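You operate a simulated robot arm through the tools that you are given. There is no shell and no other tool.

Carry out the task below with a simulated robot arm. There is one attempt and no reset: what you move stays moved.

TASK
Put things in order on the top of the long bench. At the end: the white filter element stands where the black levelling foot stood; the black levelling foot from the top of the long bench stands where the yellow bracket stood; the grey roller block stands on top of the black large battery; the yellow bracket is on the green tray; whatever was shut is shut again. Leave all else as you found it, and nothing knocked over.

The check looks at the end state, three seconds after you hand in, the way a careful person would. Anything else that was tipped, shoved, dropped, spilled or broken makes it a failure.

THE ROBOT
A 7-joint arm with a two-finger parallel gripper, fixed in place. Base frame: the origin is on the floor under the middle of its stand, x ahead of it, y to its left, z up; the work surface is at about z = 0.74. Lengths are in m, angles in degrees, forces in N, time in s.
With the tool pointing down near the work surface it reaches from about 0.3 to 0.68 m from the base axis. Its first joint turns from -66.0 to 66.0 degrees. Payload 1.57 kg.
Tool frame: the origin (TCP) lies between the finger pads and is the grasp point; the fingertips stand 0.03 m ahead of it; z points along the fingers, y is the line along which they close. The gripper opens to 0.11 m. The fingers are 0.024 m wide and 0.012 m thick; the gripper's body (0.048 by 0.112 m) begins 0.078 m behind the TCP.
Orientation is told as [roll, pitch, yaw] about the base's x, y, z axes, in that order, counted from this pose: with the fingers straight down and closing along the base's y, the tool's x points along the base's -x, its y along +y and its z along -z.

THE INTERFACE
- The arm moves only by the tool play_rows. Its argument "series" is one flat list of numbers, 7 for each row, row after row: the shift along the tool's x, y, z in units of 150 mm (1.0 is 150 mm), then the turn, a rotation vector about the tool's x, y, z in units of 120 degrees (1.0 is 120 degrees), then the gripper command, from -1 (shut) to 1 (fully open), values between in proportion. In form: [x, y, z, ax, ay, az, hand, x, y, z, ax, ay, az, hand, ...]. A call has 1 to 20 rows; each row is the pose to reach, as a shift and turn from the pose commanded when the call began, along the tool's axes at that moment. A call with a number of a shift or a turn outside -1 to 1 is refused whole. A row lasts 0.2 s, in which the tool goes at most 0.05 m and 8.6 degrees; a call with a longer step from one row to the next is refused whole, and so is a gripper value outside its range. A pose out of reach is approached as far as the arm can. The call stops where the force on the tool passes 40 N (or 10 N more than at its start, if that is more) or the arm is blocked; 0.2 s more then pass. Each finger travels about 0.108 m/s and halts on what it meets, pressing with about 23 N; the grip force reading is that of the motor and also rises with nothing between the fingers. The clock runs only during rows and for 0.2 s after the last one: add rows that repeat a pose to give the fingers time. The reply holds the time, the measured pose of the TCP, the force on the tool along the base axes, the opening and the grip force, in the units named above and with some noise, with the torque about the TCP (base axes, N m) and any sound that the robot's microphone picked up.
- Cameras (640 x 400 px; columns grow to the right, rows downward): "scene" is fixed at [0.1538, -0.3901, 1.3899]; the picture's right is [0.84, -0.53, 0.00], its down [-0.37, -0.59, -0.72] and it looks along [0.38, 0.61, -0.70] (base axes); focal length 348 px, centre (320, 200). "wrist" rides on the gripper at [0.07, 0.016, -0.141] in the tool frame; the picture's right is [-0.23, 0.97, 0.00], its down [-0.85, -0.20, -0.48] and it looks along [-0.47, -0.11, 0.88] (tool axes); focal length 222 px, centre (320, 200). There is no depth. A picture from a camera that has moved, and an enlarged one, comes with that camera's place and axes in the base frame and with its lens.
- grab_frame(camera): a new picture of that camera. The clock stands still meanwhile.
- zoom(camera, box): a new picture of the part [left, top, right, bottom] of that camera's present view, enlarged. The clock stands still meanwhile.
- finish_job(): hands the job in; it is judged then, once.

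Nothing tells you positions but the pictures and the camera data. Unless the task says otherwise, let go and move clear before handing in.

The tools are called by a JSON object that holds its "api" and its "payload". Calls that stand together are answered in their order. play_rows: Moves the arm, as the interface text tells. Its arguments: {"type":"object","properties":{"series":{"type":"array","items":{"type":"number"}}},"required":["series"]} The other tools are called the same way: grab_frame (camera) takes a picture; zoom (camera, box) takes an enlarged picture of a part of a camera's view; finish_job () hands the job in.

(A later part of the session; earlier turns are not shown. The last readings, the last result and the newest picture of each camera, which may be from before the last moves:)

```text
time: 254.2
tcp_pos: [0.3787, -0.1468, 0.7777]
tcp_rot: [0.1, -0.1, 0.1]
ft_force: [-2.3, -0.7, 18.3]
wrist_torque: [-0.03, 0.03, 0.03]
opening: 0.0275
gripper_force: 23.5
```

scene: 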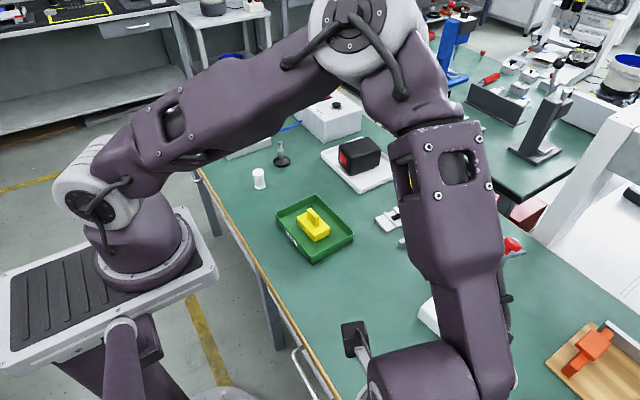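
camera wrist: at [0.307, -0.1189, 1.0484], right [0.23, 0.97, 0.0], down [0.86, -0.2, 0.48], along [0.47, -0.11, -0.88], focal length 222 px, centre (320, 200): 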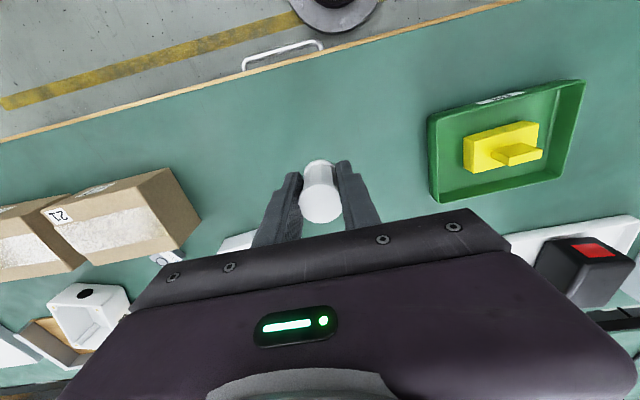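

Contact with the bench. Releasing gently and rising.

{"api": "play_rows", "payload": {"series": [0, 0, -0.005, 0, 0, 0, -0.4, 0, 0, -0.005, 0, 0, 0, -0.2, 0, 0, -0.005, 0, 0, 0, 0, 0, 0, -0.005, 0, 0, 0, 0, 0, 0, -0.2, 0, 0, 0, 0, 0, 0, -0.5, 0, 0, 0, 0, 0, 0, -0.8, 0, 0, 0, 0, 0, 0, -1, 0, 0, 0, 0]}}

{"api": "zoom", "payload": {"camera": "scene", "box": [300, 260, 420, 350]}}

{"api": "grab_frame", "payload": {"camera": "wrist"}}

```text
time: 256.0
tcp_pos: [0.377, -0.151, 0.9311]
tcp_rot: [0.1, 0.0, 0.1]
ft_force: [-0.3, -0.3, 0.3]
wrist_torque: [0.0, -0.03, 0.01]
opening: 0.0549
gripper_force: 0.0
```

```text
4.44 times, centred on (360, 305) of scene
camera zoom: at [0.1538, -0.3901, 1.3899], right [0.84, -0.53, 0.0], down [-0.37, -0.59, -0.72], along [0.38, 0.61, -0.7], focal length 1548 px, centre (142, -267)
```

zoom: 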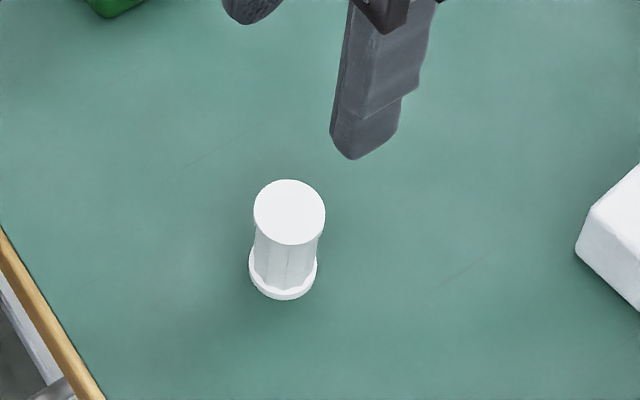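

```text
taken
camera wrist: at [0.306, -0.133, 1.0706], right [0.23, 0.97, 0.0], down [0.86, -0.2, 0.48], along [0.47, -0.11, -0.88], focal length 222 px, centre (320, 200)
```

wrist: 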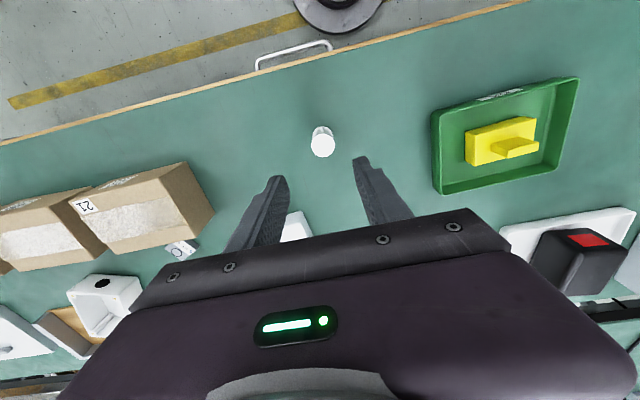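

The filter now stands on the foot's old spot. Back to the search: I'll look along the bench front toward -y, where a third handle exists, to see what that unit is and whether it's reachable.

{"api": "play_rows", "payload": {"series": [0.12, -0.15, 0, 0, 0, 0.0625, 0, 0.24, -0.3, 0, 0, 0, 0.125, 0, 0.36, -0.45, 0, 0, 0, 0.1875, 0, 0.48, -0.6, 0, 0, 0, 0.25, 0, 0.6, -0.75, 0, 0, 0, 0.3125, 0, 0.7, -0.9, 0, 0, 0, 0.375, 0, 0.8, -1, 0.1, 0, 0, 0.4375, 0, 0.85, -1, 0.2, 0, 0, 0.5, 0, 0.85, -1, 0.3, 0, 0, 0.5625, 0, 0.85, -1, 0.4, 0, 0, 0.625, 0, 0.85, -1, 0.4, 0, 0, 0.6875, 0, 0.85, -1, 0.4, 0, 0, 0.75, 0]}}

{"api": "grab_frame", "payload": {"camera": "wrist"}}

```text
time: 258.6
tcp_pos: [0.2509, -0.2984, 0.866]
tcp_rot: [0.0, 0.0, -90.0]
ft_force: [0.1, -0.5, 0.4]
wrist_torque: [0.0, 0.0, -0.03]
opening: 0.0552
gripper_force: 0.0
```

```text
taken
camera wrist: at [0.2665, -0.2283, 1.0062], right [0.97, -0.23, 0.0], down [-0.2, -0.85, 0.48], along [-0.11, -0.47, -0.88], focal length 222 px, centre (320, 200)
```

wrist: 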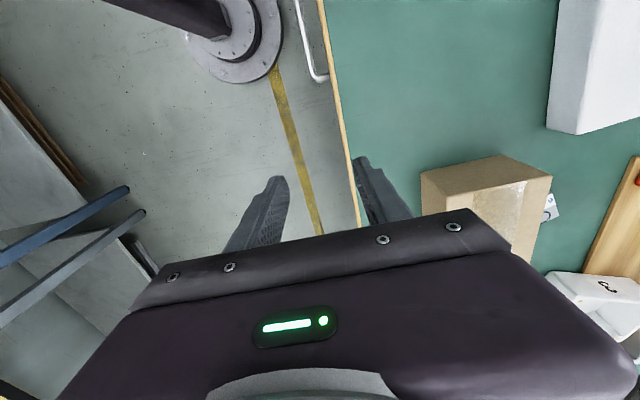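

{"api": "play_rows", "payload": {"series": [0, 0, -0.1, 0, -0.06, 0, 0, 0, 0, -0.2, 0, -0.12, 0, 0, 0, 0, -0.3, 0, -0.18, 0, 0, 0, 0, -0.3, 0, -0.24, 0, 0, 0, 0, -0.3, 0, -0.27, 0, 0]}}

{"api": "grab_frame", "payload": {"camera": "wrist"}}

{"api": "zoom", "payload": {"camera": "wrist", "box": [160, 60, 420, 240]}}

```text
time: 259.8
tcp_pos: [0.2512, -0.299, 0.9129]
tcp_rot: [0.0, -32.4, -90.0]
ft_force: [0.1, -0.9, 0.0]
wrist_torque: [0.04, 0.03, 0.01]
opening: 0.0551
gripper_force: 0.0
```

```text
taken
camera wrist: at [0.2663, -0.1623, 0.9927], right [0.97, -0.19, 0.12], down [-0.2, -0.46, 0.86], along [-0.11, -0.86, -0.49], focal length 222 px, centre (320, 200)
```

wrist: 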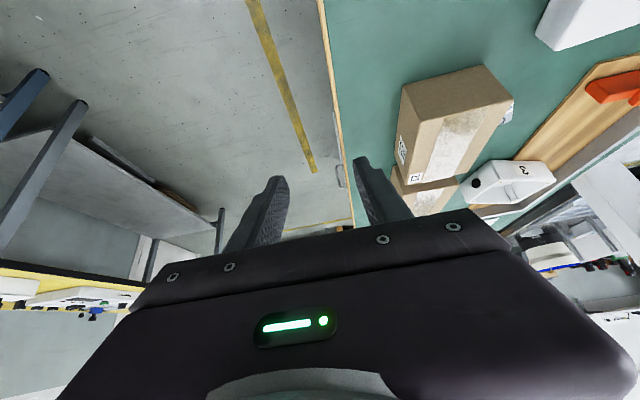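

```text
2.22 times, centred on (290, 150) of wrist
camera zoom: at [0.2663, -0.1623, 0.9927], right [0.97, -0.19, 0.12], down [-0.2, -0.46, 0.86], along [-0.11, -0.86, -0.49], focal length 494 px, centre (387, 311)
```

zoom: 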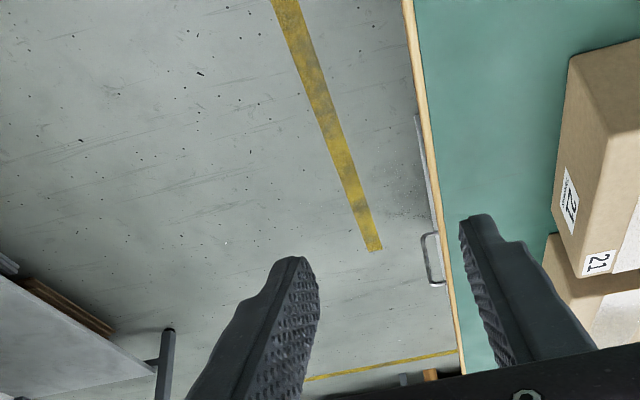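

The third unit is far out of reach. I'd like a much closer, lower look at the roller fixture at (0.63, 0.02), since it's the only reachable thing with an actual roller; moving there.

{"api": "play_rows", "payload": {"series": [0, 0, -0.05, 0, 0.06, 0, 0, 0, 0, -0.1, 0, 0.12, 0, 0, 0, 0, -0.15, 0, 0.18, 0, 0, 0, 0, -0.2, 0, 0.24, 0, 0, 0, 0, -0.2, 0, 0.27, 0, 0]}}

{"api": "play_rows", "payload": {"series": [0.07, 0.08, 0, 0, 0, -0.0625, 0.2, 0.14, 0.16, 0, 0, 0, -0.125, 0.2, 0.21, 0.24, 0, 0, 0, -0.1875, 0.2, 0.28, 0.32, 0, 0, 0, -0.25, 0.2, 0.36, 0.4, 0, 0, 0, -0.3125, 0.2, 0.44, 0.48, 0, 0, 0, -0.375, 0.2, 0.52, 0.56, 0, 0, 0, -0.4375, 0.2, 0.6, 0.64, 0, 0, 0, -0.5, 0.2, 0.7, 0.72, 0, 0, 0, -0.5625, 0.2, 0.8, 0.8, 0, 0, 0, -0.625, 0.2, 0.9, 0.9, 0, 0, 0, -0.6875, 0.2, 1, 1, 0, 0, 0, -0.75, 0.2]}}

{"api": "play_rows", "payload": {"series": [-0.15, 0.25, 0.05, 0, 0, 0, 0.2, -0.3, 0.5, 0.1, 0, 0, 0, 0.2, -0.45, 0.75, 0.15, 0, 0, 0, 0.2, -0.55, 1, 0.2, 0, 0, 0, 0.2]}}

{"api": "grab_frame", "payload": {"camera": "wrist"}}

```text
time: 261.0
tcp_pos: [0.2501, -0.2846, 0.9369]
tcp_rot: [0.0, 0.0, -89.9]
ft_force: [-1.3, 0.8, 0.7]
wrist_torque: [0.02, 0.01, -0.01]
opening: 0.0551
gripper_force: 0.1
```

```text
time: 263.6
tcp_pos: [0.3981, -0.1351, 0.94]
tcp_rot: [0.0, 0.0, 0.2]
ft_force: [0.0, 0.3, 0.3]
wrist_torque: [-0.02, 0.03, 0.05]
opening: 0.066
gripper_force: 0.1
```

```text
time: 264.6
tcp_pos: [0.4798, 0.0142, 0.9056]
tcp_rot: [0.0, 0.1, 0.0]
ft_force: [-0.3, -0.3, 0.0]
wrist_torque: [0.0, 0.02, 0.04]
opening: 0.0662
gripper_force: 0.1
```

```text
taken
camera wrist: at [0.4085, 0.0315, 1.0454], right [0.23, 0.97, 0.0], down [0.85, -0.2, 0.48], along [0.47, -0.11, -0.88], focal length 222 px, centre (320, 200)
```

wrist: 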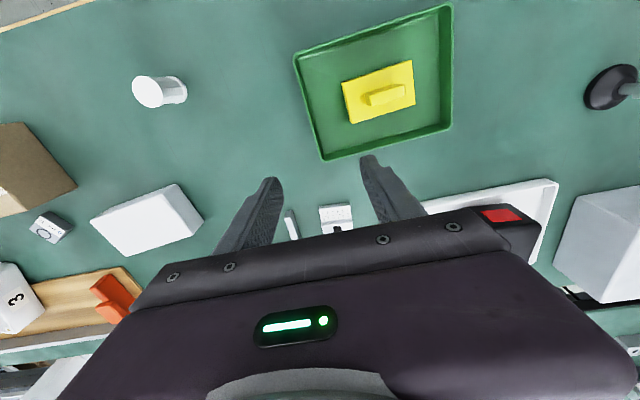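

{"api": "play_rows", "payload": {"series": [-0.15, 0.02, 0.1, 0, 0, 0, 0.4, -0.3, 0.04, 0.2, 0, 0, 0, 0.6, -0.45, 0.05, 0.3, 0, 0, 0, 0.8, -0.5, 0.05, 0.35, 0, 0, 0, 1, -0.5, 0.05, 0.35, 0, 0, 0, 1]}}

{"api": "zoom", "payload": {"camera": "wrist", "box": [260, 150, 380, 240]}}

{"api": "grab_frame", "payload": {"camera": "wrist"}}

```text
time: 265.8
tcp_pos: [0.5577, 0.0226, 0.8539]
tcp_rot: [-0.1, 0.0, 0.1]
ft_force: [0.1, -0.2, -1.0]
wrist_torque: [0.0, -0.03, 0.03]
opening: 0.1101
gripper_force: 0.0
```

```text
4.44 times, centred on (320, 195) of wrist
camera zoom: at [0.487, 0.0399, 0.9936], right [0.23, 0.97, 0.0], down [0.85, -0.2, 0.48], along [0.47, -0.11, -0.88], focal length 987 px, centre (320, 222)
```

zoom: 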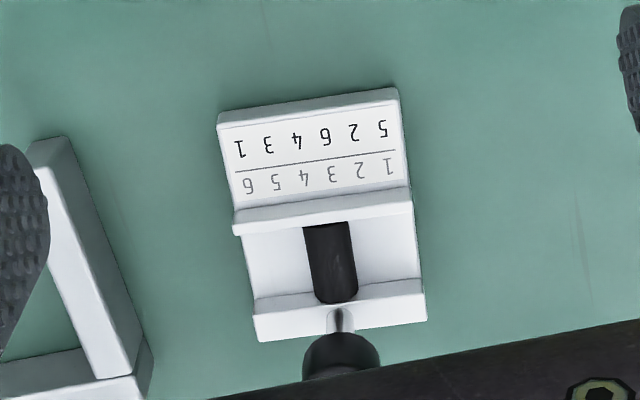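

```text
taken
camera wrist: at [0.487, 0.0399, 0.9936], right [0.23, 0.97, 0.0], down [0.85, -0.2, 0.48], along [0.47, -0.11, -0.88], focal length 222 px, centre (320, 200)
```

wrist: 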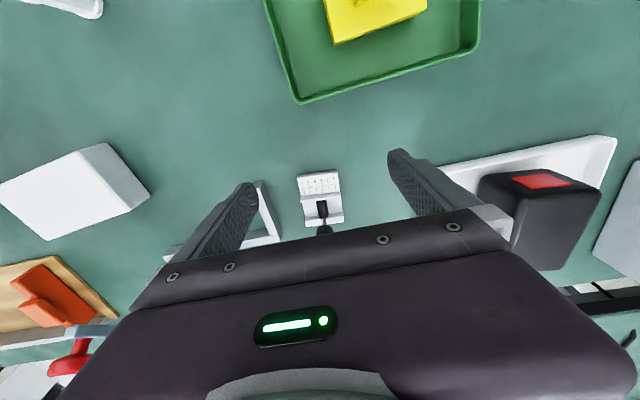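

The fixture is a white numbered plate with a fixed peg, so not it. Let me look closely at the grey cube with the lever mechanism and the piece with the red knob near (0.7, -0.1), which I only assumed to be a toggle clamp.

{"api": "play_rows", "payload": {"series": [0.05, -0.25, -0.1, 0, 0, 0, 1, 0.1, -0.5, -0.2, 0, 0, 0, 1, 0.1, -0.75, -0.3, 0, 0, 0, 1, 0.1, -0.85, -0.3, 0, 0, 0, 1]}}

{"api": "grab_frame", "payload": {"camera": "wrist"}}

{"api": "zoom", "payload": {"camera": "scene", "box": [440, 180, 550, 280]}}

```text
time: 266.8
tcp_pos: [0.542, -0.1037, 0.8981]
tcp_rot: [0.0, 0.1, 0.1]
ft_force: [-0.9, 1.0, 0.4]
wrist_torque: [-0.01, 0.01, -0.02]
opening: 0.11
gripper_force: 0.1
```

```text
taken
camera wrist: at [0.471, -0.0859, 1.0378], right [0.23, 0.97, 0.0], down [0.86, -0.2, 0.48], along [0.47, -0.11, -0.88], focal length 222 px, centre (320, 200)
```

wrist: 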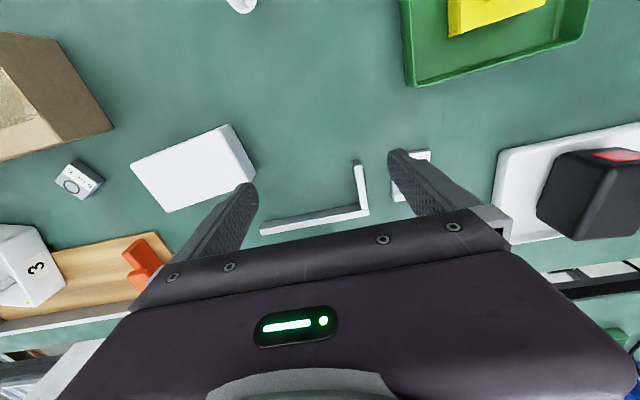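

```text
4.00 times, centred on (495, 230) of scene
camera zoom: at [0.1538, -0.3901, 1.3899], right [0.84, -0.53, 0.0], down [-0.37, -0.59, -0.72], along [0.38, 0.61, -0.7], focal length 1393 px, centre (-380, 80)
```

zoom: 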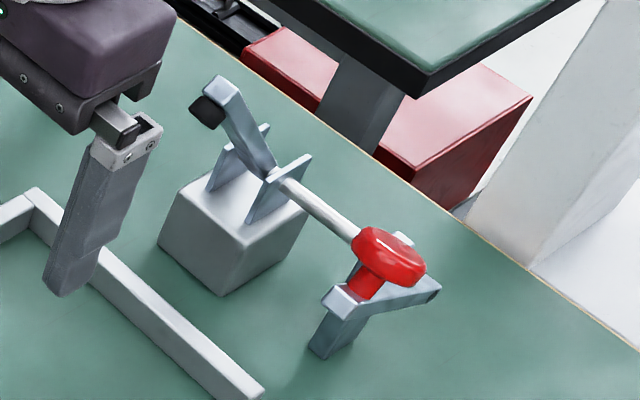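

That is a lever clamp on a cube. One more candidate check: a low, oblique close-up of the small grey block near the cartons, to see its real shape.

{"api": "play_rows", "payload": {"series": [0.01, -0.15, -0.05, 0, 0, 0.0625, 1, 0.02, -0.3, -0.05, 0, 0, 0.125, 1, 0.04, -0.45, -0.05, 0, 0, 0.1875, 1, 0.06, -0.6, -0.05, 0, 0, 0.25, 1, 0.08, -0.75, -0.05, 0, 0, 0.3125, 1, 0.1, -0.9, -0.05, 0, 0, 0.375, 1, 0.12, -1, -0.05, 0, 0, 0.4375, 1, 0.14, -1, -0.05, 0, 0, 0.5, 1, 0.14, -1, -0.05, 0, 0, 0.5625, 1, 0.14, -1, -0.05, 0, 0, 0.625, 1, 0.14, -1, -0.05, 0, 0, 0.6875, 1, 0.14, -1, -0.05, 0, 0, 0.75, 1]}}

{"api": "play_rows", "payload": {"series": [-0.2, 0, 0, 0, -0.05, 0, 0.5, -0.4, 0, 0, 0, -0.1, 0, 0, -0.6, 0, 0, 0, -0.15, 0, -0.5, -0.8, 0, 0, 0, -0.2, 0, -1, -0.93, 0, 0.1, 0, -0.25, 0, -1, -0.93, 0, 0.2, 0, -0.25, 0, -1]}}

{"api": "grab_frame", "payload": {"camera": "wrist"}}

{"api": "zoom", "payload": {"camera": "wrist", "box": [260, 100, 380, 220]}}

```text
time: 269.4
tcp_pos: [0.5213, -0.2522, 0.9087]
tcp_rot: [0.0, 0.0, -90.1]
ft_force: [-0.2, -0.6, 0.3]
wrist_torque: [-0.01, 0.01, 0.01]
opening: 0.1101
gripper_force: 0.1
```

```text
time: 270.8
tcp_pos: [0.522, -0.3907, 0.8772]
tcp_rot: [0.2, -30.2, -90.0]
ft_force: [-0.2, 0.2, -0.2]
wrist_torque: [0.0, -0.01, 0.0]
opening: 0.0
gripper_force: 20.8
```

```text
taken
camera wrist: at [0.5374, -0.2591, 0.9631], right [0.97, -0.2, 0.11], down [-0.2, -0.5, 0.84], along [-0.11, -0.84, -0.53], focal length 222 px, centre (320, 200)
```

wrist: 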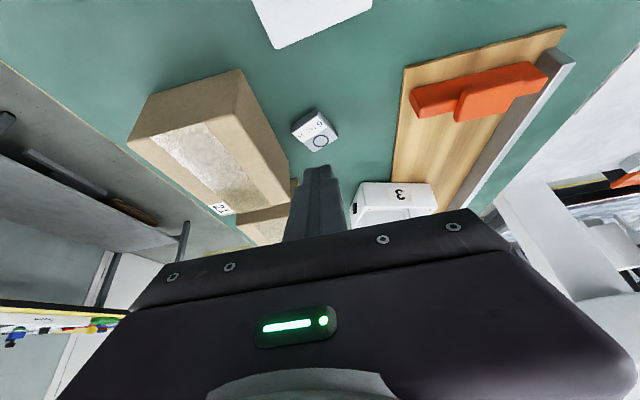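

```text
3.33 times, centred on (320, 160) of wrist
camera zoom: at [0.5374, -0.2591, 0.9631], right [0.97, -0.2, 0.11], down [-0.2, -0.5, 0.84], along [-0.11, -0.84, -0.53], focal length 740 px, centre (320, 333)
```

zoom: 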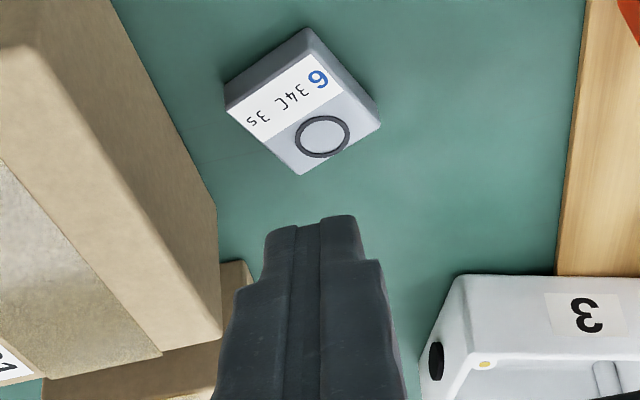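

{"api": "zoom", "payload": {"camera": "wrist", "box": [110, 50, 310, 250]}}

{"api": "zoom", "payload": {"camera": "wrist", "box": [330, 150, 480, 240]}}

```text
2.00 times, centred on (210, 150) of wrist
camera zoom: at [0.5374, -0.2591, 0.9631], right [0.97, -0.2, 0.11], down [-0.2, -0.5, 0.84], along [-0.11, -0.84, -0.53], focal length 444 px, centre (540, 300)
```

zoom: 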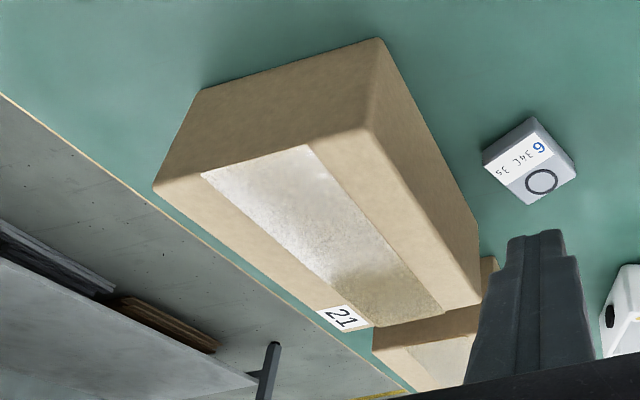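

```text
4.27 times, centred on (405, 195) of wrist
camera zoom: at [0.5374, -0.2591, 0.9631], right [0.97, -0.2, 0.11], down [-0.2, -0.5, 0.84], along [-0.11, -0.84, -0.53], focal length 948 px, centre (-43, 221)
```

zoom: 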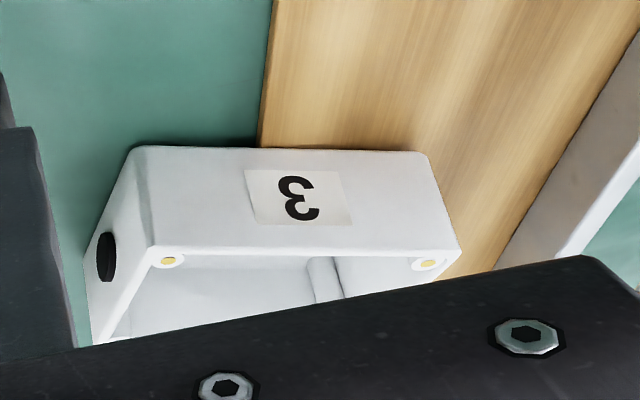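

Also not it. One area I never saw is the rear +y part of the second drawer (handle at y≈0.59), behind the eraser. I'll reopen that drawer fully and look there. First, travel back.

{"api": "play_rows", "payload": {"series": [0, 0, -0.1, 0, 0.05, 0, -1, 0, 0, -0.2, 0, 0.1, 0, -0.8, 0, 0, -0.3, 0, 0.15, 0, -0.7, 0, 0, -0.4, 0, 0.2, 0, -0.7, 0, 0, -0.4, 0, 0.252, 0, -0.7]}}

{"api": "play_rows", "payload": {"series": [0.08, -0.08, 0, 0, 0, -0.0625, -0.7, 0.16, -0.16, 0, 0, 0, -0.125, -0.7, 0.24, -0.24, 0, 0, 0, -0.1875, -0.7, 0.32, -0.32, 0, 0, 0, -0.25, -0.7, 0.4, -0.4, 0, 0, 0, -0.3125, -0.7, 0.48, -0.48, 0, 0, 0, -0.375, -0.7, 0.56, -0.56, 0, 0, 0, -0.4375, -0.7, 0.64, -0.64, 0, 0, 0, -0.5, -0.7, 0.72, -0.72, 0, 0, 0, -0.5625, -0.7, 0.8, -0.8, 0, 0, 0, -0.625, -0.7, 0.9, -0.9, 0, 0, 0, -0.6875, -0.7, 1, -1, 0, 0, 0, -0.75, -0.7]}}

{"api": "play_rows", "payload": {"series": [0.05, 0.25, 0, 0, 0, 0, -0.7, 0.1, 0.5, 0, 0, 0, 0, -0.7, 0.15, 0.75, 0, 0, 0, 0, -0.7, 0.2, 1, 0, 0, 0, 0, -0.7]}}

{"api": "play_rows", "payload": {"series": [0.05, 0.25, 0, 0, 0, 0, -0.7, 0.1, 0.5, 0, 0, 0, 0, -0.7, 0.15, 0.75, 0, 0, 0, 0, -0.7, 0.2, 1, 0, 0, 0, 0, -0.7]}}

{"api": "play_rows", "payload": {"series": [0.02, 0.08, 0, 0, 0, -0.0625, -0.7, 0.04, 0.16, 0, 0, 0, -0.125, -0.7, 0.06, 0.24, 0, 0, 0, -0.1875, -0.7, 0.08, 0.32, 0, 0, 0, -0.25, -0.7, 0.1, 0.4, 0, 0, 0, -0.3125, -0.7, 0.12, 0.48, 0, 0, 0, -0.375, -0.7, 0.14, 0.56, 0, 0, 0, -0.4375, -0.7, 0.16, 0.64, 0, 0, 0, -0.5, -0.7, 0.18, 0.72, 0, 0, 0, -0.5625, -0.7, 0.2, 0.8, 0, 0, 0, -0.625, -0.7, 0.22, 0.88, 0, 0, 0, -0.6875, -0.7, 0.24, 1, 0, 0, 0, -0.75, -0.7]}}

{"api": "grab_frame", "payload": {"camera": "wrist"}}

```text
time: 272.0
tcp_pos: [0.5223, -0.3622, 0.9301]
tcp_rot: [0.1, 0.2, -90.0]
ft_force: [0.2, 0.1, -0.1]
wrist_torque: [0.0, -0.01, -0.01]
opening: 0.0164
gripper_force: 0.1
```

```text
time: 274.6
tcp_pos: [0.3727, -0.2144, 0.9313]
tcp_rot: [0.2, -0.1, 0.3]
ft_force: [-0.5, 0.0, -0.2]
wrist_torque: [-0.01, 0.0, -0.01]
opening: 0.0166
gripper_force: 0.1
```

```text
time: 275.6
tcp_pos: [0.3417, -0.0633, 0.9312]
tcp_rot: [0.2, -0.1, 0.1]
ft_force: [-0.5, 0.6, -0.2]
wrist_torque: [0.01, -0.01, -0.01]
opening: 0.0167
gripper_force: 0.0
```

```text
time: 276.6
tcp_pos: [0.3126, 0.0885, 0.9322]
tcp_rot: [0.1, -0.1, 0.0]
ft_force: [-0.1, 0.4, -0.1]
wrist_torque: [-0.02, -0.01, 0.0]
opening: 0.0163
gripper_force: 0.0
```

```text
time: 279.2
tcp_pos: [0.2751, 0.2373, 0.9312]
tcp_rot: [0.0, -0.2, 90.2]
ft_force: [-0.1, -0.3, -0.3]
wrist_torque: [-0.04, 0.01, -0.02]
opening: 0.0164
gripper_force: 0.1
```

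```text
taken
camera wrist: at [0.2581, 0.1683, 1.0715], right [-0.97, 0.22, 0.0], down [0.2, 0.85, 0.48], along [0.11, 0.47, -0.88], focal length 222 px, centre (320, 200)
```

wrist: 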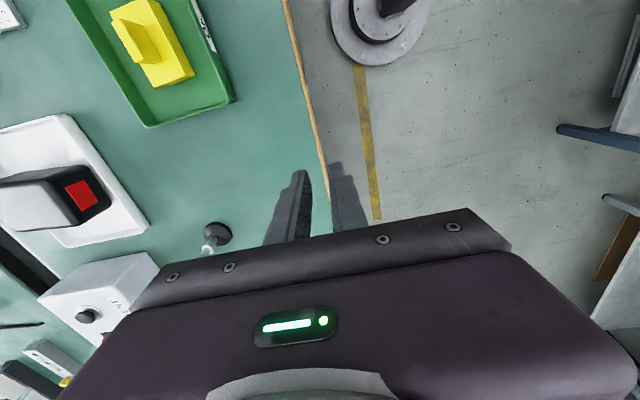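

{"api": "play_rows", "payload": {"series": [-0.25, 0.03, 0, 0, 0, 0, -0.727, -0.5, 0.06, 0, 0, 0, 0, -0.727, -0.75, 0.1, 0, 0, 0, 0, -0.727, -1, 0.15, 0, 0, 0, 0, -0.727]}}

{"api": "play_rows", "payload": {"series": [-0.25, 0.01, 0.15, 0.0125, -0.02, 0, -0.727, -0.5, 0.03, 0.3, 0.025, -0.04, 0, -0.727, -0.75, 0.05, 0.5, 0.0375, -0.06, 0, -0.727, -0.97, 0.06, 0.7, 0.05, -0.0833, 0, -0.727, -0.97, 0.06, 0.87, 0.05, -0.0833, 0, -0.727]}}

{"api": "zoom", "payload": {"camera": "wrist", "box": [230, 40, 410, 240]}}

```text
time: 280.2
tcp_pos: [0.2515, 0.3887, 0.9357]
tcp_rot: [0.0, -0.2, 90.1]
ft_force: [-0.3, -0.1, -0.2]
wrist_torque: [-0.04, -0.01, 0.02]
opening: 0.0151
gripper_force: 0.1
```

```text
time: 281.4
tcp_pos: [0.2435, 0.535, 0.8016]
tcp_rot: [-6.2, -10.3, 90.6]
ft_force: [0.0, 0.2, 0.3]
wrist_torque: [0.01, -0.01, 0.0]
opening: 0.0152
gripper_force: 0.0
```

```text
2.00 times, centred on (320, 140) of wrist
camera zoom: at [0.2115, 0.4425, 0.9238], right [-0.97, 0.23, -0.06], down [0.14, 0.75, 0.64], along [0.2, 0.61, -0.76], focal length 444 px, centre (320, 320)
```

zoom: 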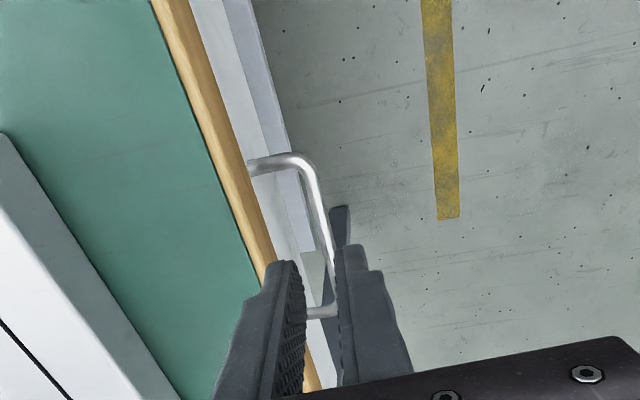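

Same picture as last time at this pose. Descending along the tool axis.

{"api": "play_rows", "payload": {"series": [0.01, 0.005, 0.16, 0, 0, 0, -0.727, 0.02, 0.01, 0.32, 0, 0, 0, -0.727, 0.02, 0.01, 0.48, 0, 0, 0, -0.727, 0.02, 0.01, 0.62, 0, 0, 0, -0.727, 0.02, 0.01, 0.62, 0, 0, 0, -0.727]}}

{"api": "zoom", "payload": {"camera": "wrist", "box": [230, 80, 410, 240]}}

```text
time: 282.6
tcp_pos: [0.2511, 0.5454, 0.7112]
tcp_rot: [-6.1, -10.2, 90.6]
ft_force: [-0.1, -1.0, 0.3]
wrist_torque: [0.03, -0.02, -0.04]
opening: 0.015
gripper_force: 0.0
```

```text
2.50 times, centred on (320, 160) of wrist
camera zoom: at [0.2191, 0.4532, 0.8341], right [-0.97, 0.23, -0.06], down [0.14, 0.75, 0.64], along [0.19, 0.61, -0.77], focal length 555 px, centre (320, 300)
```

zoom: 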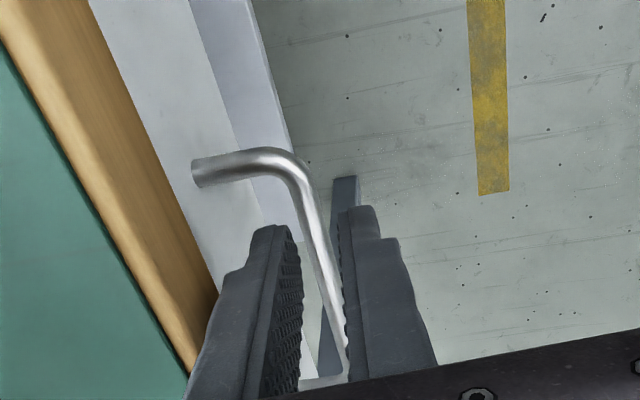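

{"api": "play_rows", "payload": {"series": [0, 0, 0.08, 0, 0, 0, -0.727, 0, 0, 0.16, 0, 0, 0, -0.727, 0, 0, 0.24, 0, 0, 0, -0.727, 0, 0, 0.24, 0, 0, 0, -0.727]}}

```text
time: 283.6
tcp_pos: [0.2551, 0.5518, 0.6728]
tcp_rot: [-6.1, -10.3, 90.7]
ft_force: [2.3, -0.5, -0.7]
wrist_torque: [-0.04, -0.08, 0.04]
opening: 0.0179
gripper_force: 1.5
```

{"api": "play_rows", "payload": {"series": [0, 0, 0, 0, 0, 0, -0.85, 0, 0, 0, 0, 0, 0, -1, 0, 0, 0, 0, 0, 0, -1]}}

```text
time: 284.4
tcp_pos: [0.2556, 0.5511, 0.6736]
tcp_rot: [-6.1, -10.2, 90.7]
ft_force: [3.1, -3.0, 0.2]
wrist_torque: [-0.19, -0.07, 0.7]
opening: 0.01
gripper_force: 28.2
```

Handle gripped. Pulling this drawer out about 9.5 cm, slowly.

{"api": "play_rows", "payload": {"series": [0, 0.05, -0.0053, 0, 0, 0, -1, 0, 0.1, -0.0105, 0, 0, 0, -1, 0, 0.15, -0.0158, 0, 0, 0, -1, 0, 0.2, -0.021, 0, 0, 0, -1, 0, 0.25, -0.0263, 0, 0, 0, -1, 0, 0.3, -0.0315, 0, 0, 0, -1, 0, 0.35, -0.0368, 0, 0, 0, -1, 0, 0.4, -0.042, 0, 0, 0, -1, 0, 0.45, -0.0473, 0, 0, 0, -1, 0, 0.5, -0.0525, 0, 0, 0, -1, 0, 0.55, -0.0578, 0, 0, 0, -1, 0, 0.6, -0.063, 0, 0, 0, -1, 0, 0.63, -0.066, 0, 0, 0, -1]}}

```text
time: 287.2
tcp_pos: [0.1595, 0.5529, 0.6749]
tcp_rot: [-6.1, -10.3, 90.6]
ft_force: [0.5, -16.8, -0.4]
wrist_torque: [-0.4, 0.01, 0.65]
opening: 0.0099
gripper_force: 28.7
```

Release and back out along the tool axis.

{"api": "play_rows", "payload": {"series": [0, 0, 0, 0, 0, 0, -0.85, 0, 0, 0, 0, 0, 0, -0.6, 0, 0, 0, 0, 0, 0, -0.6, 0, 0, -0.15, 0, 0, 0, -0.6, 0, 0, -0.4, 0, 0, 0, -0.6, 0, 0, -0.7, 0, 0, 0, -0.6, 0, 0, -1, 0, 0, 0, -0.6]}}

```text
time: 288.8
tcp_pos: [0.1474, 0.5261, 0.8211]
tcp_rot: [-6.1, -10.2, 90.4]
ft_force: [0.5, 0.0, -0.3]
wrist_torque: [0.02, 0.01, 0.0]
opening: 0.0219
gripper_force: 0.2
```

{"api": "play_rows", "payload": {"series": [0.09, -0.075, -0.02, -0.01, 0.017, 0, -0.5, 0.18, -0.15, -0.05, -0.02, 0.034, 0, -0.4, 0.27, -0.225, -0.08, -0.03, 0.051, 0, -0.3, 0.36, -0.3, -0.1, -0.04, 0.068, 0, -0.2, 0.467, -0.373, -0.1, -0.051, 0.085, 0, -0.2, 0.467, -0.373, -0.1, -0.051, 0.085, 0, -0.2]}}

{"api": "zoom", "payload": {"camera": "wrist", "box": [200, 20, 400, 240]}}

```text
time: 290.2
tcp_pos: [0.2016, 0.4529, 0.8289]
tcp_rot: [0.2, 0.0, 90.0]
ft_force: [-0.4, -0.8, -0.4]
wrist_torque: [-0.01, -0.02, 0.0]
opening: 0.0439
gripper_force: 0.0
```

```text
1.82 times, centred on (300, 130) of wrist
camera zoom: at [0.1842, 0.3842, 0.9686], right [-0.97, 0.23, 0.0], down [0.2, 0.86, 0.48], along [0.11, 0.47, -0.88], focal length 404 px, centre (356, 327)
```

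zoom: 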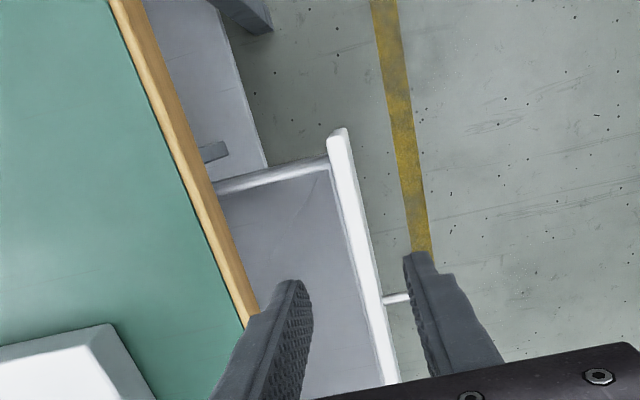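

Same geometry as before. Descend around the panel.

{"api": "play_rows", "payload": {"series": [0, 0, 0.2, 0, 0, 0, -0.2, 0, 0, 0.4, 0, 0, 0, -0.2, 0, 0, 0.6, 0, 0, 0, -0.2, 0, 0, 0.75, 0, 0, 0, -0.2, 0, 0, 0.88, 0, 0, 0, -0.2, 0, 0, 0.98, 0, 0, 0, -0.2]}}

```text
time: 291.6
tcp_pos: [0.2003, 0.4532, 0.6826]
tcp_rot: [0.0, -0.1, 90.1]
ft_force: [-1.1, -0.9, 0.2]
wrist_torque: [-0.01, -0.02, 0.0]
opening: 0.0441
gripper_force: 0.0
```

{"api": "play_rows", "payload": {"series": [0, 0, 0, 0, 0, 0, -0.5, 0, 0, 0, 0, 0, 0, -0.75, 0, 0, 0, 0, 0, 0, -1, 0, 0, 0, 0, 0, 0, -1]}}

```text
time: 292.6
tcp_pos: [0.2007, 0.4535, 0.6839]
tcp_rot: [0.1, 0.0, 90.2]
ft_force: [-1.3, 0.8, -3.7]
wrist_torque: [0.33, -0.8, -0.33]
opening: 0.0158
gripper_force: 31.6
```

{"api": "play_rows", "payload": {"series": [0, 0.07, 0, 0, 0, 0, -1, 0, 0.14, 0, 0, 0, 0, -1, 0, 0.21, 0, 0, 0, 0, -1, 0, 0.28, 0, 0, 0, 0, -1, 0, 0.35, 0, 0, 0, 0, -1, 0, 0.42, 0, 0, 0, 0, -1, 0, 0.49, 0, 0, 0, 0, -1, 0, 0.56, 0, 0, 0, 0, -1, 0, 0.63, 0, 0, 0, 0, -1, 0, 0.7, 0, 0, 0, 0, -1, 0, 0.77, 0, 0, 0, 0, -1, 0, 0.84, 0, 0, 0, 0, -1, 0, 0.91, 0, 0, 0, 0, -1]}}

```text
time: 295.4
tcp_pos: [0.0637, 0.4533, 0.6818]
tcp_rot: [0.1, 0.1, 90.1]
ft_force: [-0.5, 3.4, -4.2]
wrist_torque: [0.96, -0.65, -0.32]
opening: 0.0161
gripper_force: 31.4
```

{"api": "play_rows", "payload": {"series": [0, 0, 0, 0, 0, 0, -0.7, 0, 0, 0, 0, 0, 0, -0.4, 0, 0, 0, 0, 0, 0, -0.2, 0, 0, -0.1, 0, 0, 0, -0.2, 0, 0, -0.35, 0, 0, 0, -0.2, 0, 0, -0.65, 0, 0, 0, -0.2, 0, 0, -0.95, 0, 0, 0, -0.2]}}

{"api": "grab_frame", "payload": {"camera": "scene"}}

```text
time: 297.0
tcp_pos: [0.0614, 0.4529, 0.8285]
tcp_rot: [0.1, 0.0, 90.2]
ft_force: [0.3, 0.4, 1.0]
wrist_torque: [-0.01, 0.0, -0.03]
opening: 0.0442
gripper_force: 0.0
```

```text
taken
```

scene: 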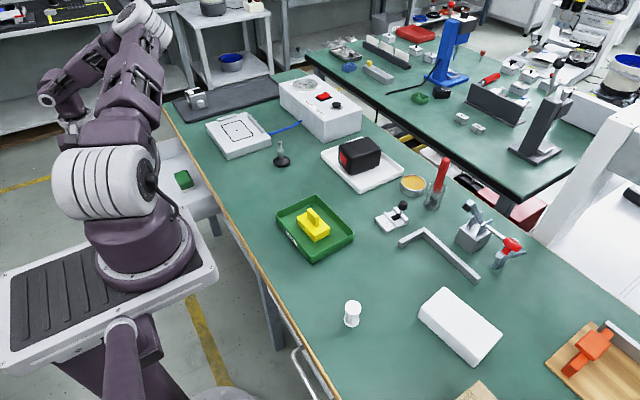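

{"api": "play_rows", "payload": {"series": [0, -0.07, 0, 0, 0, 0.0625, -0.6, 0, -0.14, 0, 0, 0, 0.125, -1, 0, -0.21, 0, 0, 0, 0.1875, -1, 0, -0.28, 0, 0, 0, 0.25, -1, 0, -0.35, 0, 0, 0, 0.3125, -1, 0, -0.42, 0, 0, 0, 0.375, -1, 0, -0.5, 0, 0, 0, 0.4375, -1, 0, -0.58, 0, 0, 0, 0.5, -1, 0, -0.66, 0, 0, 0, 0.5625, -1, 0, -0.74, 0, 0, 0, 0.625, -1, 0, -0.82, 0, 0, 0, 0.6875, -1, 0, -0.867, 0, 0, 0, 0.75, -1]}}

{"api": "grab_frame", "payload": {"camera": "wrist"}}

```text
time: 299.6
tcp_pos: [0.1947, 0.4533, 0.8262]
tcp_rot: [0.0, 0.1, -0.1]
ft_force: [-0.3, 0.8, 1.1]
wrist_torque: [0.0, -0.01, -0.01]
opening: 0.0001
gripper_force: 21.0
```

```text
taken
camera wrist: at [0.1243, 0.4705, 0.9668], right [0.23, 0.97, 0.0], down [0.86, -0.2, 0.48], along [0.46, -0.11, -0.88], focal length 222 px, centre (320, 200)
```

wrist: 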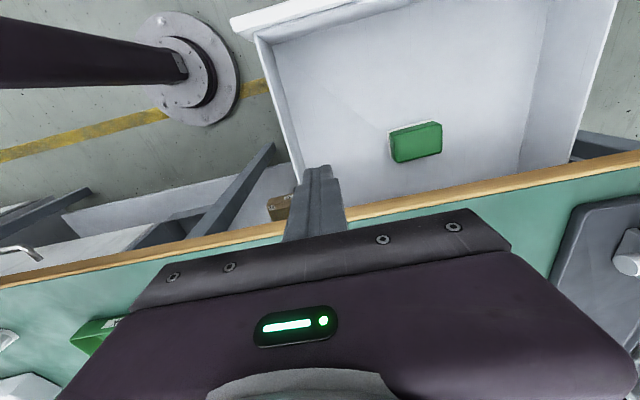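

{"api": "play_rows", "payload": {"series": [0, 0, 0.2, 0, 0, 0, -1, 0, 0, 0.4, 0, 0, 0, -1, 0, 0, 0.6, 0, -0.05, 0, -1, 0, 0, 0.6, 0, -0.1, 0, -1, 0, 0, 0.6, 0, -0.15, 0, -1, 0, 0, 0.6, 0, -0.2, 0, -1, 0, 0, 0.6, 0, -0.25, 0, -1, 0, 0, 0.6, 0, -0.29, 0, -1]}}

{"api": "grab_frame", "payload": {"camera": "wrist"}}

{"api": "zoom", "payload": {"camera": "wrist", "box": [300, 60, 560, 230]}}

```text
time: 301.4
tcp_pos: [0.1935, 0.4532, 0.736]
tcp_rot: [0.0, -34.8, 0.0]
ft_force: [0.2, 0.5, 0.2]
wrist_torque: [0.03, 0.02, 0.02]
opening: 0.0
gripper_force: 21.2
```

```text
taken
camera wrist: at [0.0545, 0.4715, 0.8111], right [0.19, 0.97, 0.13], down [0.43, -0.2, 0.88], along [0.88, -0.11, -0.46], focal length 222 px, centre (320, 200)
```

wrist: 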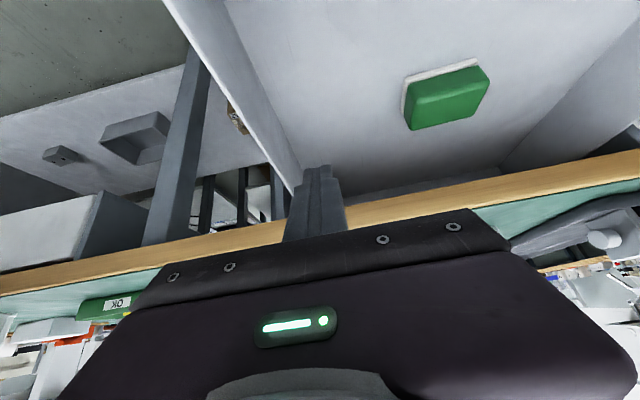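

```text
2.35 times, centred on (430, 145) of wrist
camera zoom: at [0.0545, 0.4715, 0.8111], right [0.19, 0.97, 0.13], down [0.43, -0.2, 0.88], along [0.88, -0.11, -0.46], focal length 523 px, centre (61, 329)
```

zoom: 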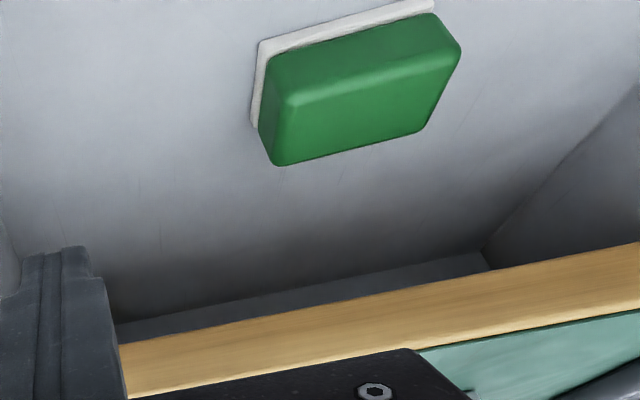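

The second drawer is fully visible now, right to its back wall: only the eraser. Before closing it, let me check a small black object I noticed on a distant lower shelf, to understand what the duplicate "levelling foot" is.

{"api": "zoom", "payload": {"camera": "scene", "box": [270, 30, 330, 75]}}

{"api": "zoom", "payload": {"camera": "wrist", "box": [0, 60, 300, 260]}}

{"api": "zoom", "payload": {"camera": "wrist", "box": [30, 90, 190, 180]}}

{"api": "zoom", "payload": {"camera": "wrist", "box": [180, 150, 300, 240]}}

```text
8.89 times, centred on (300, 52) of scene
camera zoom: at [0.1538, -0.3901, 1.3899], right [0.84, -0.53, 0.0], down [-0.37, -0.59, -0.72], along [0.38, 0.61, -0.7], focal length 3096 px, centre (498, 1511)
```

zoom: 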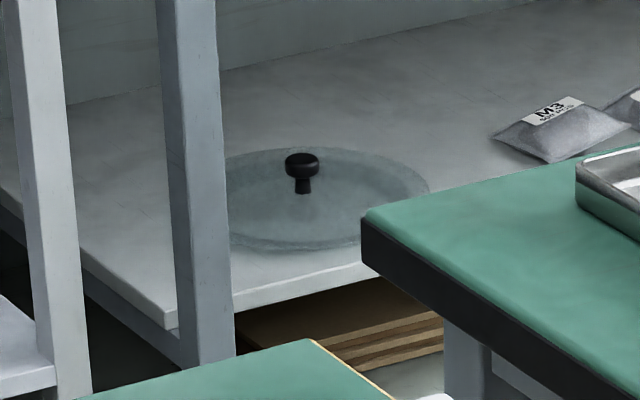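

```text
2.00 times, centred on (150, 160) of wrist
camera zoom: at [0.0545, 0.4715, 0.8111], right [0.19, 0.97, 0.13], down [0.43, -0.2, 0.88], along [0.88, -0.11, -0.46], focal length 444 px, centre (660, 280)
```

zoom: 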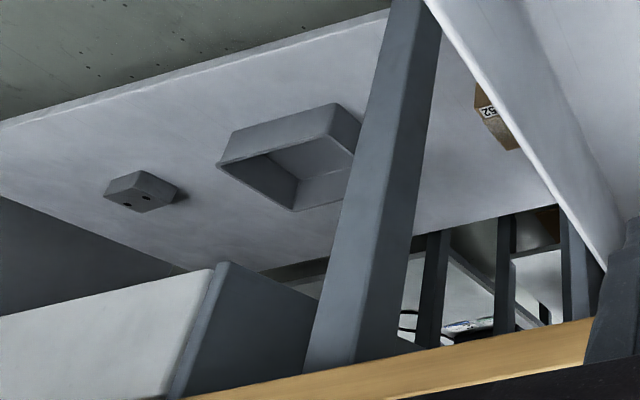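

```text
4.00 times, centred on (110, 135) of wrist
camera zoom: at [0.0545, 0.4715, 0.8111], right [0.19, 0.97, 0.13], down [0.43, -0.2, 0.88], along [0.88, -0.11, -0.46], focal length 888 px, centre (1160, 460)
```

zoom: 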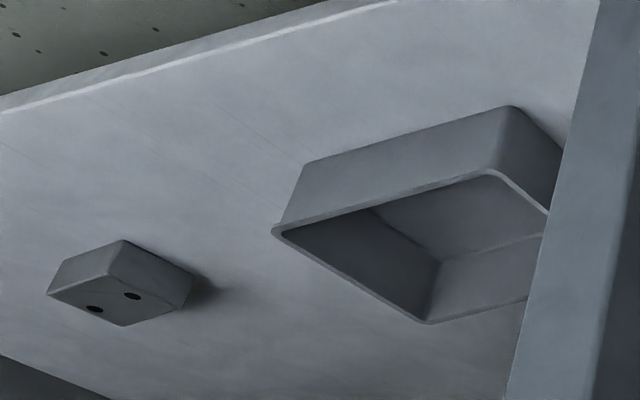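

```text
4.44 times, centred on (240, 195) of wrist
camera zoom: at [0.0545, 0.4715, 0.8111], right [0.19, 0.97, 0.13], down [0.43, -0.2, 0.88], along [0.88, -0.11, -0.46], focal length 987 px, centre (676, 222)
```

zoom: 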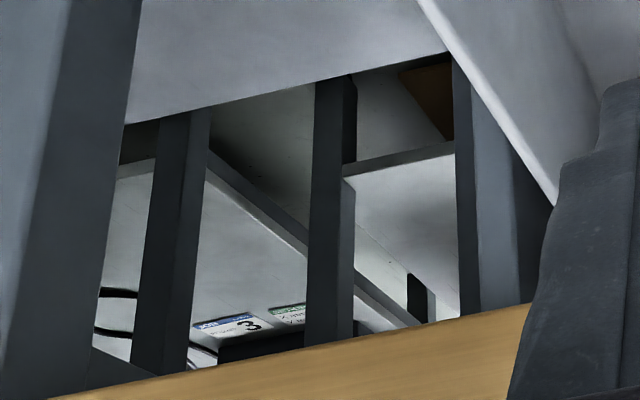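

The distant black thing is just a desiccator lid knob. Let me look at the small blue and green parts on the far bench in maximum zoom; perhaps they are the same kind of part ("roller block") in other colours, which would tell me the shape to look for.

{"api": "zoom", "payload": {"camera": "scene", "box": [335, 55, 365, 80]}}

{"api": "zoom", "payload": {"camera": "scene", "box": [405, 85, 455, 110]}}

{"api": "zoom", "payload": {"camera": "scene", "box": [485, 65, 545, 105]}}

{"api": "zoom", "payload": {"camera": "scene", "box": [0, 0, 60, 35]}}

```text
16.00 times, centred on (350, 68) of scene
camera zoom: at [0.1538, -0.3901, 1.3899], right [0.84, -0.53, 0.0], down [-0.37, -0.59, -0.72], along [0.38, 0.61, -0.7], focal length 5572 px, centre (-160, 2320)
```

zoom: 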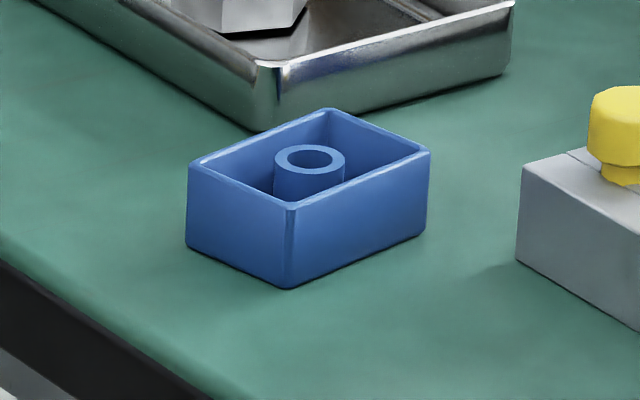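

```text
12.80 times, centred on (430, 98) of scene
camera zoom: at [0.1538, -0.3901, 1.3899], right [0.84, -0.53, 0.0], down [-0.37, -0.59, -0.72], along [0.38, 0.61, -0.7], focal length 4458 px, centre (-1088, 1512)
```

zoom: 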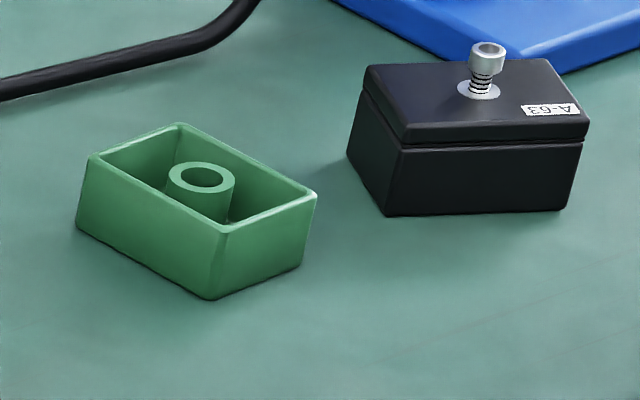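

```text
10.00 times, centred on (515, 85) of scene
camera zoom: at [0.1538, -0.3901, 1.3899], right [0.84, -0.53, 0.0], down [-0.37, -0.59, -0.72], along [0.38, 0.61, -0.7], focal length 3482 px, centre (-1630, 1350)
```

zoom: 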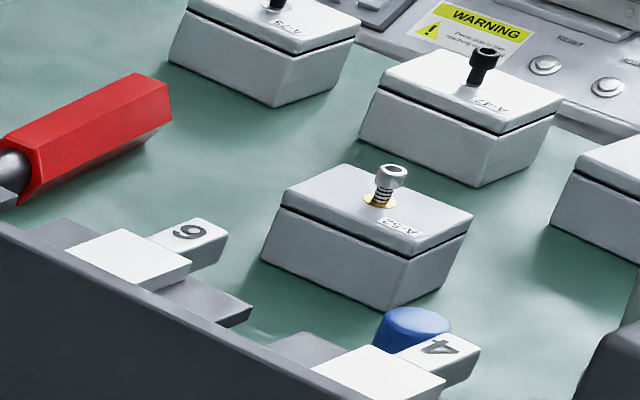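

```text
10.67 times, centred on (30, 18) of scene
camera zoom: at [0.1538, -0.3901, 1.3899], right [0.84, -0.53, 0.0], down [-0.37, -0.59, -0.72], along [0.38, 0.61, -0.7], focal length 3715 px, centre (3413, 2147)
```

zoom: 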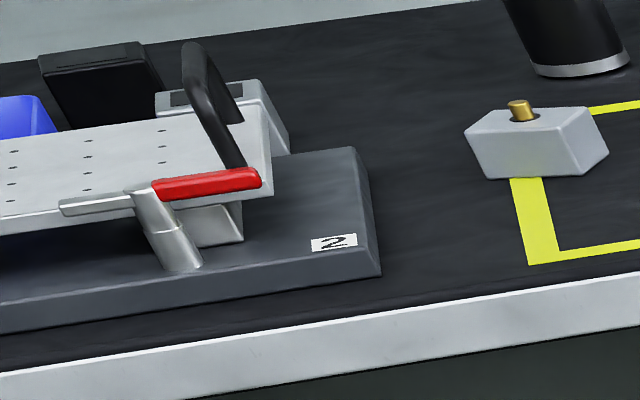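

Nothing hidden in this drawer. I'll close it again with the proven procedure: straighten, rise, return to the panel.

{"api": "play_rows", "payload": {"series": [0, 0, -0.08, 0, 0.05, 0, -1, 0, 0, -0.16, 0, 0.1, 0, -1, 0, 0, -0.24, 0, 0.15, 0, -1, 0, 0, -0.32, 0, 0.2, 0, -1, 0, 0, -0.4, 0, 0.25, 0, -1, 0, 0, -0.5, 0, 0.29, 0, -1]}}

```text
time: 302.8
tcp_pos: [0.1499, 0.454, 0.7978]
tcp_rot: [0.0, 0.1, 0.0]
ft_force: [-0.4, 0.3, -0.3]
wrist_torque: [0.01, 0.02, 0.01]
opening: 0.0
gripper_force: 21.4
```

{"api": "play_rows", "payload": {"series": [0.05, 0, -0.1, 0, 0, -0.0625, -0.8, 0.1, 0, -0.2, 0, 0, -0.125, -0.6, 0.15, 0, -0.2, 0, 0, -0.1875, -0.4, 0.2, 0, -0.2, 0, 0, -0.25, -0.2, 0.25, 0, -0.2, 0, 0, -0.3125, -0.2, 0.3, 0, -0.2, 0, 0, -0.375, -0.2, 0.35, 0, -0.2, 0, 0, -0.4375, -0.2, 0.4, 0, -0.2, 0, 0, -0.5, -0.2, 0.45, 0, -0.2, 0, 0, -0.5625, -0.2, 0.5, 0, -0.2, 0, 0, -0.625, -0.2, 0.55, 0, -0.2, 0, 0, -0.6875, -0.2, 0.573, 0, -0.2, 0, 0, -0.75, -0.2]}}

{"api": "zoom", "payload": {"camera": "wrist", "box": [200, 20, 400, 240]}}

```text
time: 305.4
tcp_pos: [0.0642, 0.4517, 0.8281]
tcp_rot: [0.2, -0.1, 90.2]
ft_force: [0.3, -0.1, 0.0]
wrist_torque: [0.01, 0.01, 0.02]
opening: 0.0442
gripper_force: 0.0
```

```text
1.82 times, centred on (300, 130) of wrist
camera zoom: at [0.0473, 0.3834, 0.9684], right [-0.97, 0.22, 0.0], down [0.2, 0.86, 0.48], along [0.11, 0.47, -0.88], focal length 404 px, centre (356, 327)
```

zoom: 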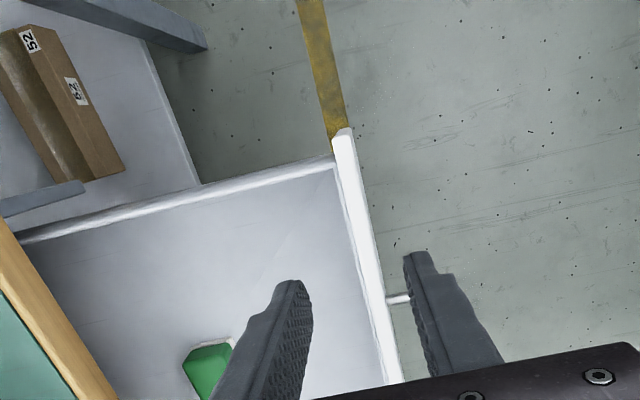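

{"api": "play_rows", "payload": {"series": [0, 0, 0.2, 0, 0, 0, -0.2, 0, 0, 0.4, 0, 0, 0, -0.2, 0, 0, 0.6, 0, 0, 0, -0.2, 0, 0, 0.75, 0, 0, 0, -0.2, 0, 0, 0.88, 0, 0, 0, -0.2, 0, 0, 0.97, 0, 0, 0, -0.2]}}

```text
time: 306.8
tcp_pos: [0.0638, 0.4521, 0.6801]
tcp_rot: [0.1, -0.2, 90.1]
ft_force: [-1.1, -0.3, -0.2]
wrist_torque: [-0.01, 0.0, -0.03]
opening: 0.0438
gripper_force: 0.1
```

{"api": "play_rows", "payload": {"series": [0, 0, 0, 0, 0, 0, -0.5, 0, 0, 0, 0, 0, 0, -0.75, 0, 0, 0, 0, 0, 0, -1, 0, 0, 0, 0, 0, 0, -1]}}

```text
time: 307.8
tcp_pos: [0.0647, 0.4529, 0.6817]
tcp_rot: [0.1, -0.1, 90.1]
ft_force: [-1.7, 0.9, -5.6]
wrist_torque: [0.79, -0.68, -0.32]
opening: 0.0158
gripper_force: 31.1
```

{"api": "play_rows", "payload": {"series": [0, -0.07, 0, 0, 0, 0, -1, 0, -0.14, 0, 0, 0, 0, -1, 0, -0.21, 0, 0, 0, 0, -1, 0, -0.28, 0, 0, 0, 0, -1, 0, -0.35, 0, 0, 0, 0, -1, 0, -0.42, 0, 0, 0, 0, -1, 0, -0.49, 0, 0, 0, 0, -1, 0, -0.56, 0, 0, 0, 0, -1, 0, -0.63, 0, 0, 0, 0, -1, 0, -0.7, 0, 0, 0, 0, -1, 0, -0.77, 0, 0, 0, 0, -1, 0, -0.84, 0, 0, 0, 0, -1, 0, -0.91, 0, 0, 0, 0, -1, 0, -0.98, 0, 0, 0, 0, -1]}}

```text
time: 310.8
tcp_pos: [0.214, 0.4532, 0.6818]
tcp_rot: [0.0, -0.1, 90.0]
ft_force: [-0.9, -7.1, 25.7]
wrist_torque: [-0.15, -0.49, -0.32]
opening: 0.0157
gripper_force: 31.3
```

{"api": "play_rows", "payload": {"series": [0, -0.05, 0, 0, 0, 0, -1, 0, -0.1, 0, 0, 0, 0, -1, 0, -0.15, 0, 0, 0, 0, -1, 0, -0.195, 0, 0, 0, 0, -1]}}

```text
time: 311.8
tcp_pos: [0.242, 0.4534, 0.6816]
tcp_rot: [0.1, 0.0, 90.1]
ft_force: [-1.2, -11.9, 21.1]
wrist_torque: [-0.01, -0.53, -0.32]
opening: 0.0159
gripper_force: 31.5
```

{"api": "play_rows", "payload": {"series": [0, 0, 0, 0, 0, 0, -0.7, 0, 0, 0, 0, 0, 0, -0.45, 0, 0, 0, 0, 0, 0, -0.45, 0, 0, -0.15, 0, 0, 0, -0.45, 0, 0, -0.35, 0, 0, 0, -0.45, 0, 0, -0.6, 0, 0, 0, -0.45, 0, 0, -0.87, 0, 0, 0, -0.45]}}

```text
time: 313.4
tcp_pos: [0.2443, 0.4524, 0.8115]
tcp_rot: [0.0, 0.0, 90.1]
ft_force: [-0.1, -0.2, -0.4]
wrist_torque: [0.02, -0.01, 0.0]
opening: 0.0302
gripper_force: 0.1
```

{"api": "play_rows", "payload": {"series": [0, 0.06, 0, 0.05, 0, 0, -0.8, 0, 0.12, 0, 0.1, 0, 0, -1, 0, 0.18, 0, 0.15, 0, 0, -1, 0, 0.24, 0, 0.2, 0, 0, -1, 0, 0.3, 0, 0.25, 0, 0, -1, 0, 0.3, 0, 0.25, 0, 0, -1]}}

```text
time: 314.8
tcp_pos: [0.1968, 0.4527, 0.8114]
tcp_rot: [-30.0, -0.2, 90.0]
ft_force: [-0.3, 0.3, -0.2]
wrist_torque: [-0.01, -0.01, 0.01]
opening: 0.0001
gripper_force: 21.3
```

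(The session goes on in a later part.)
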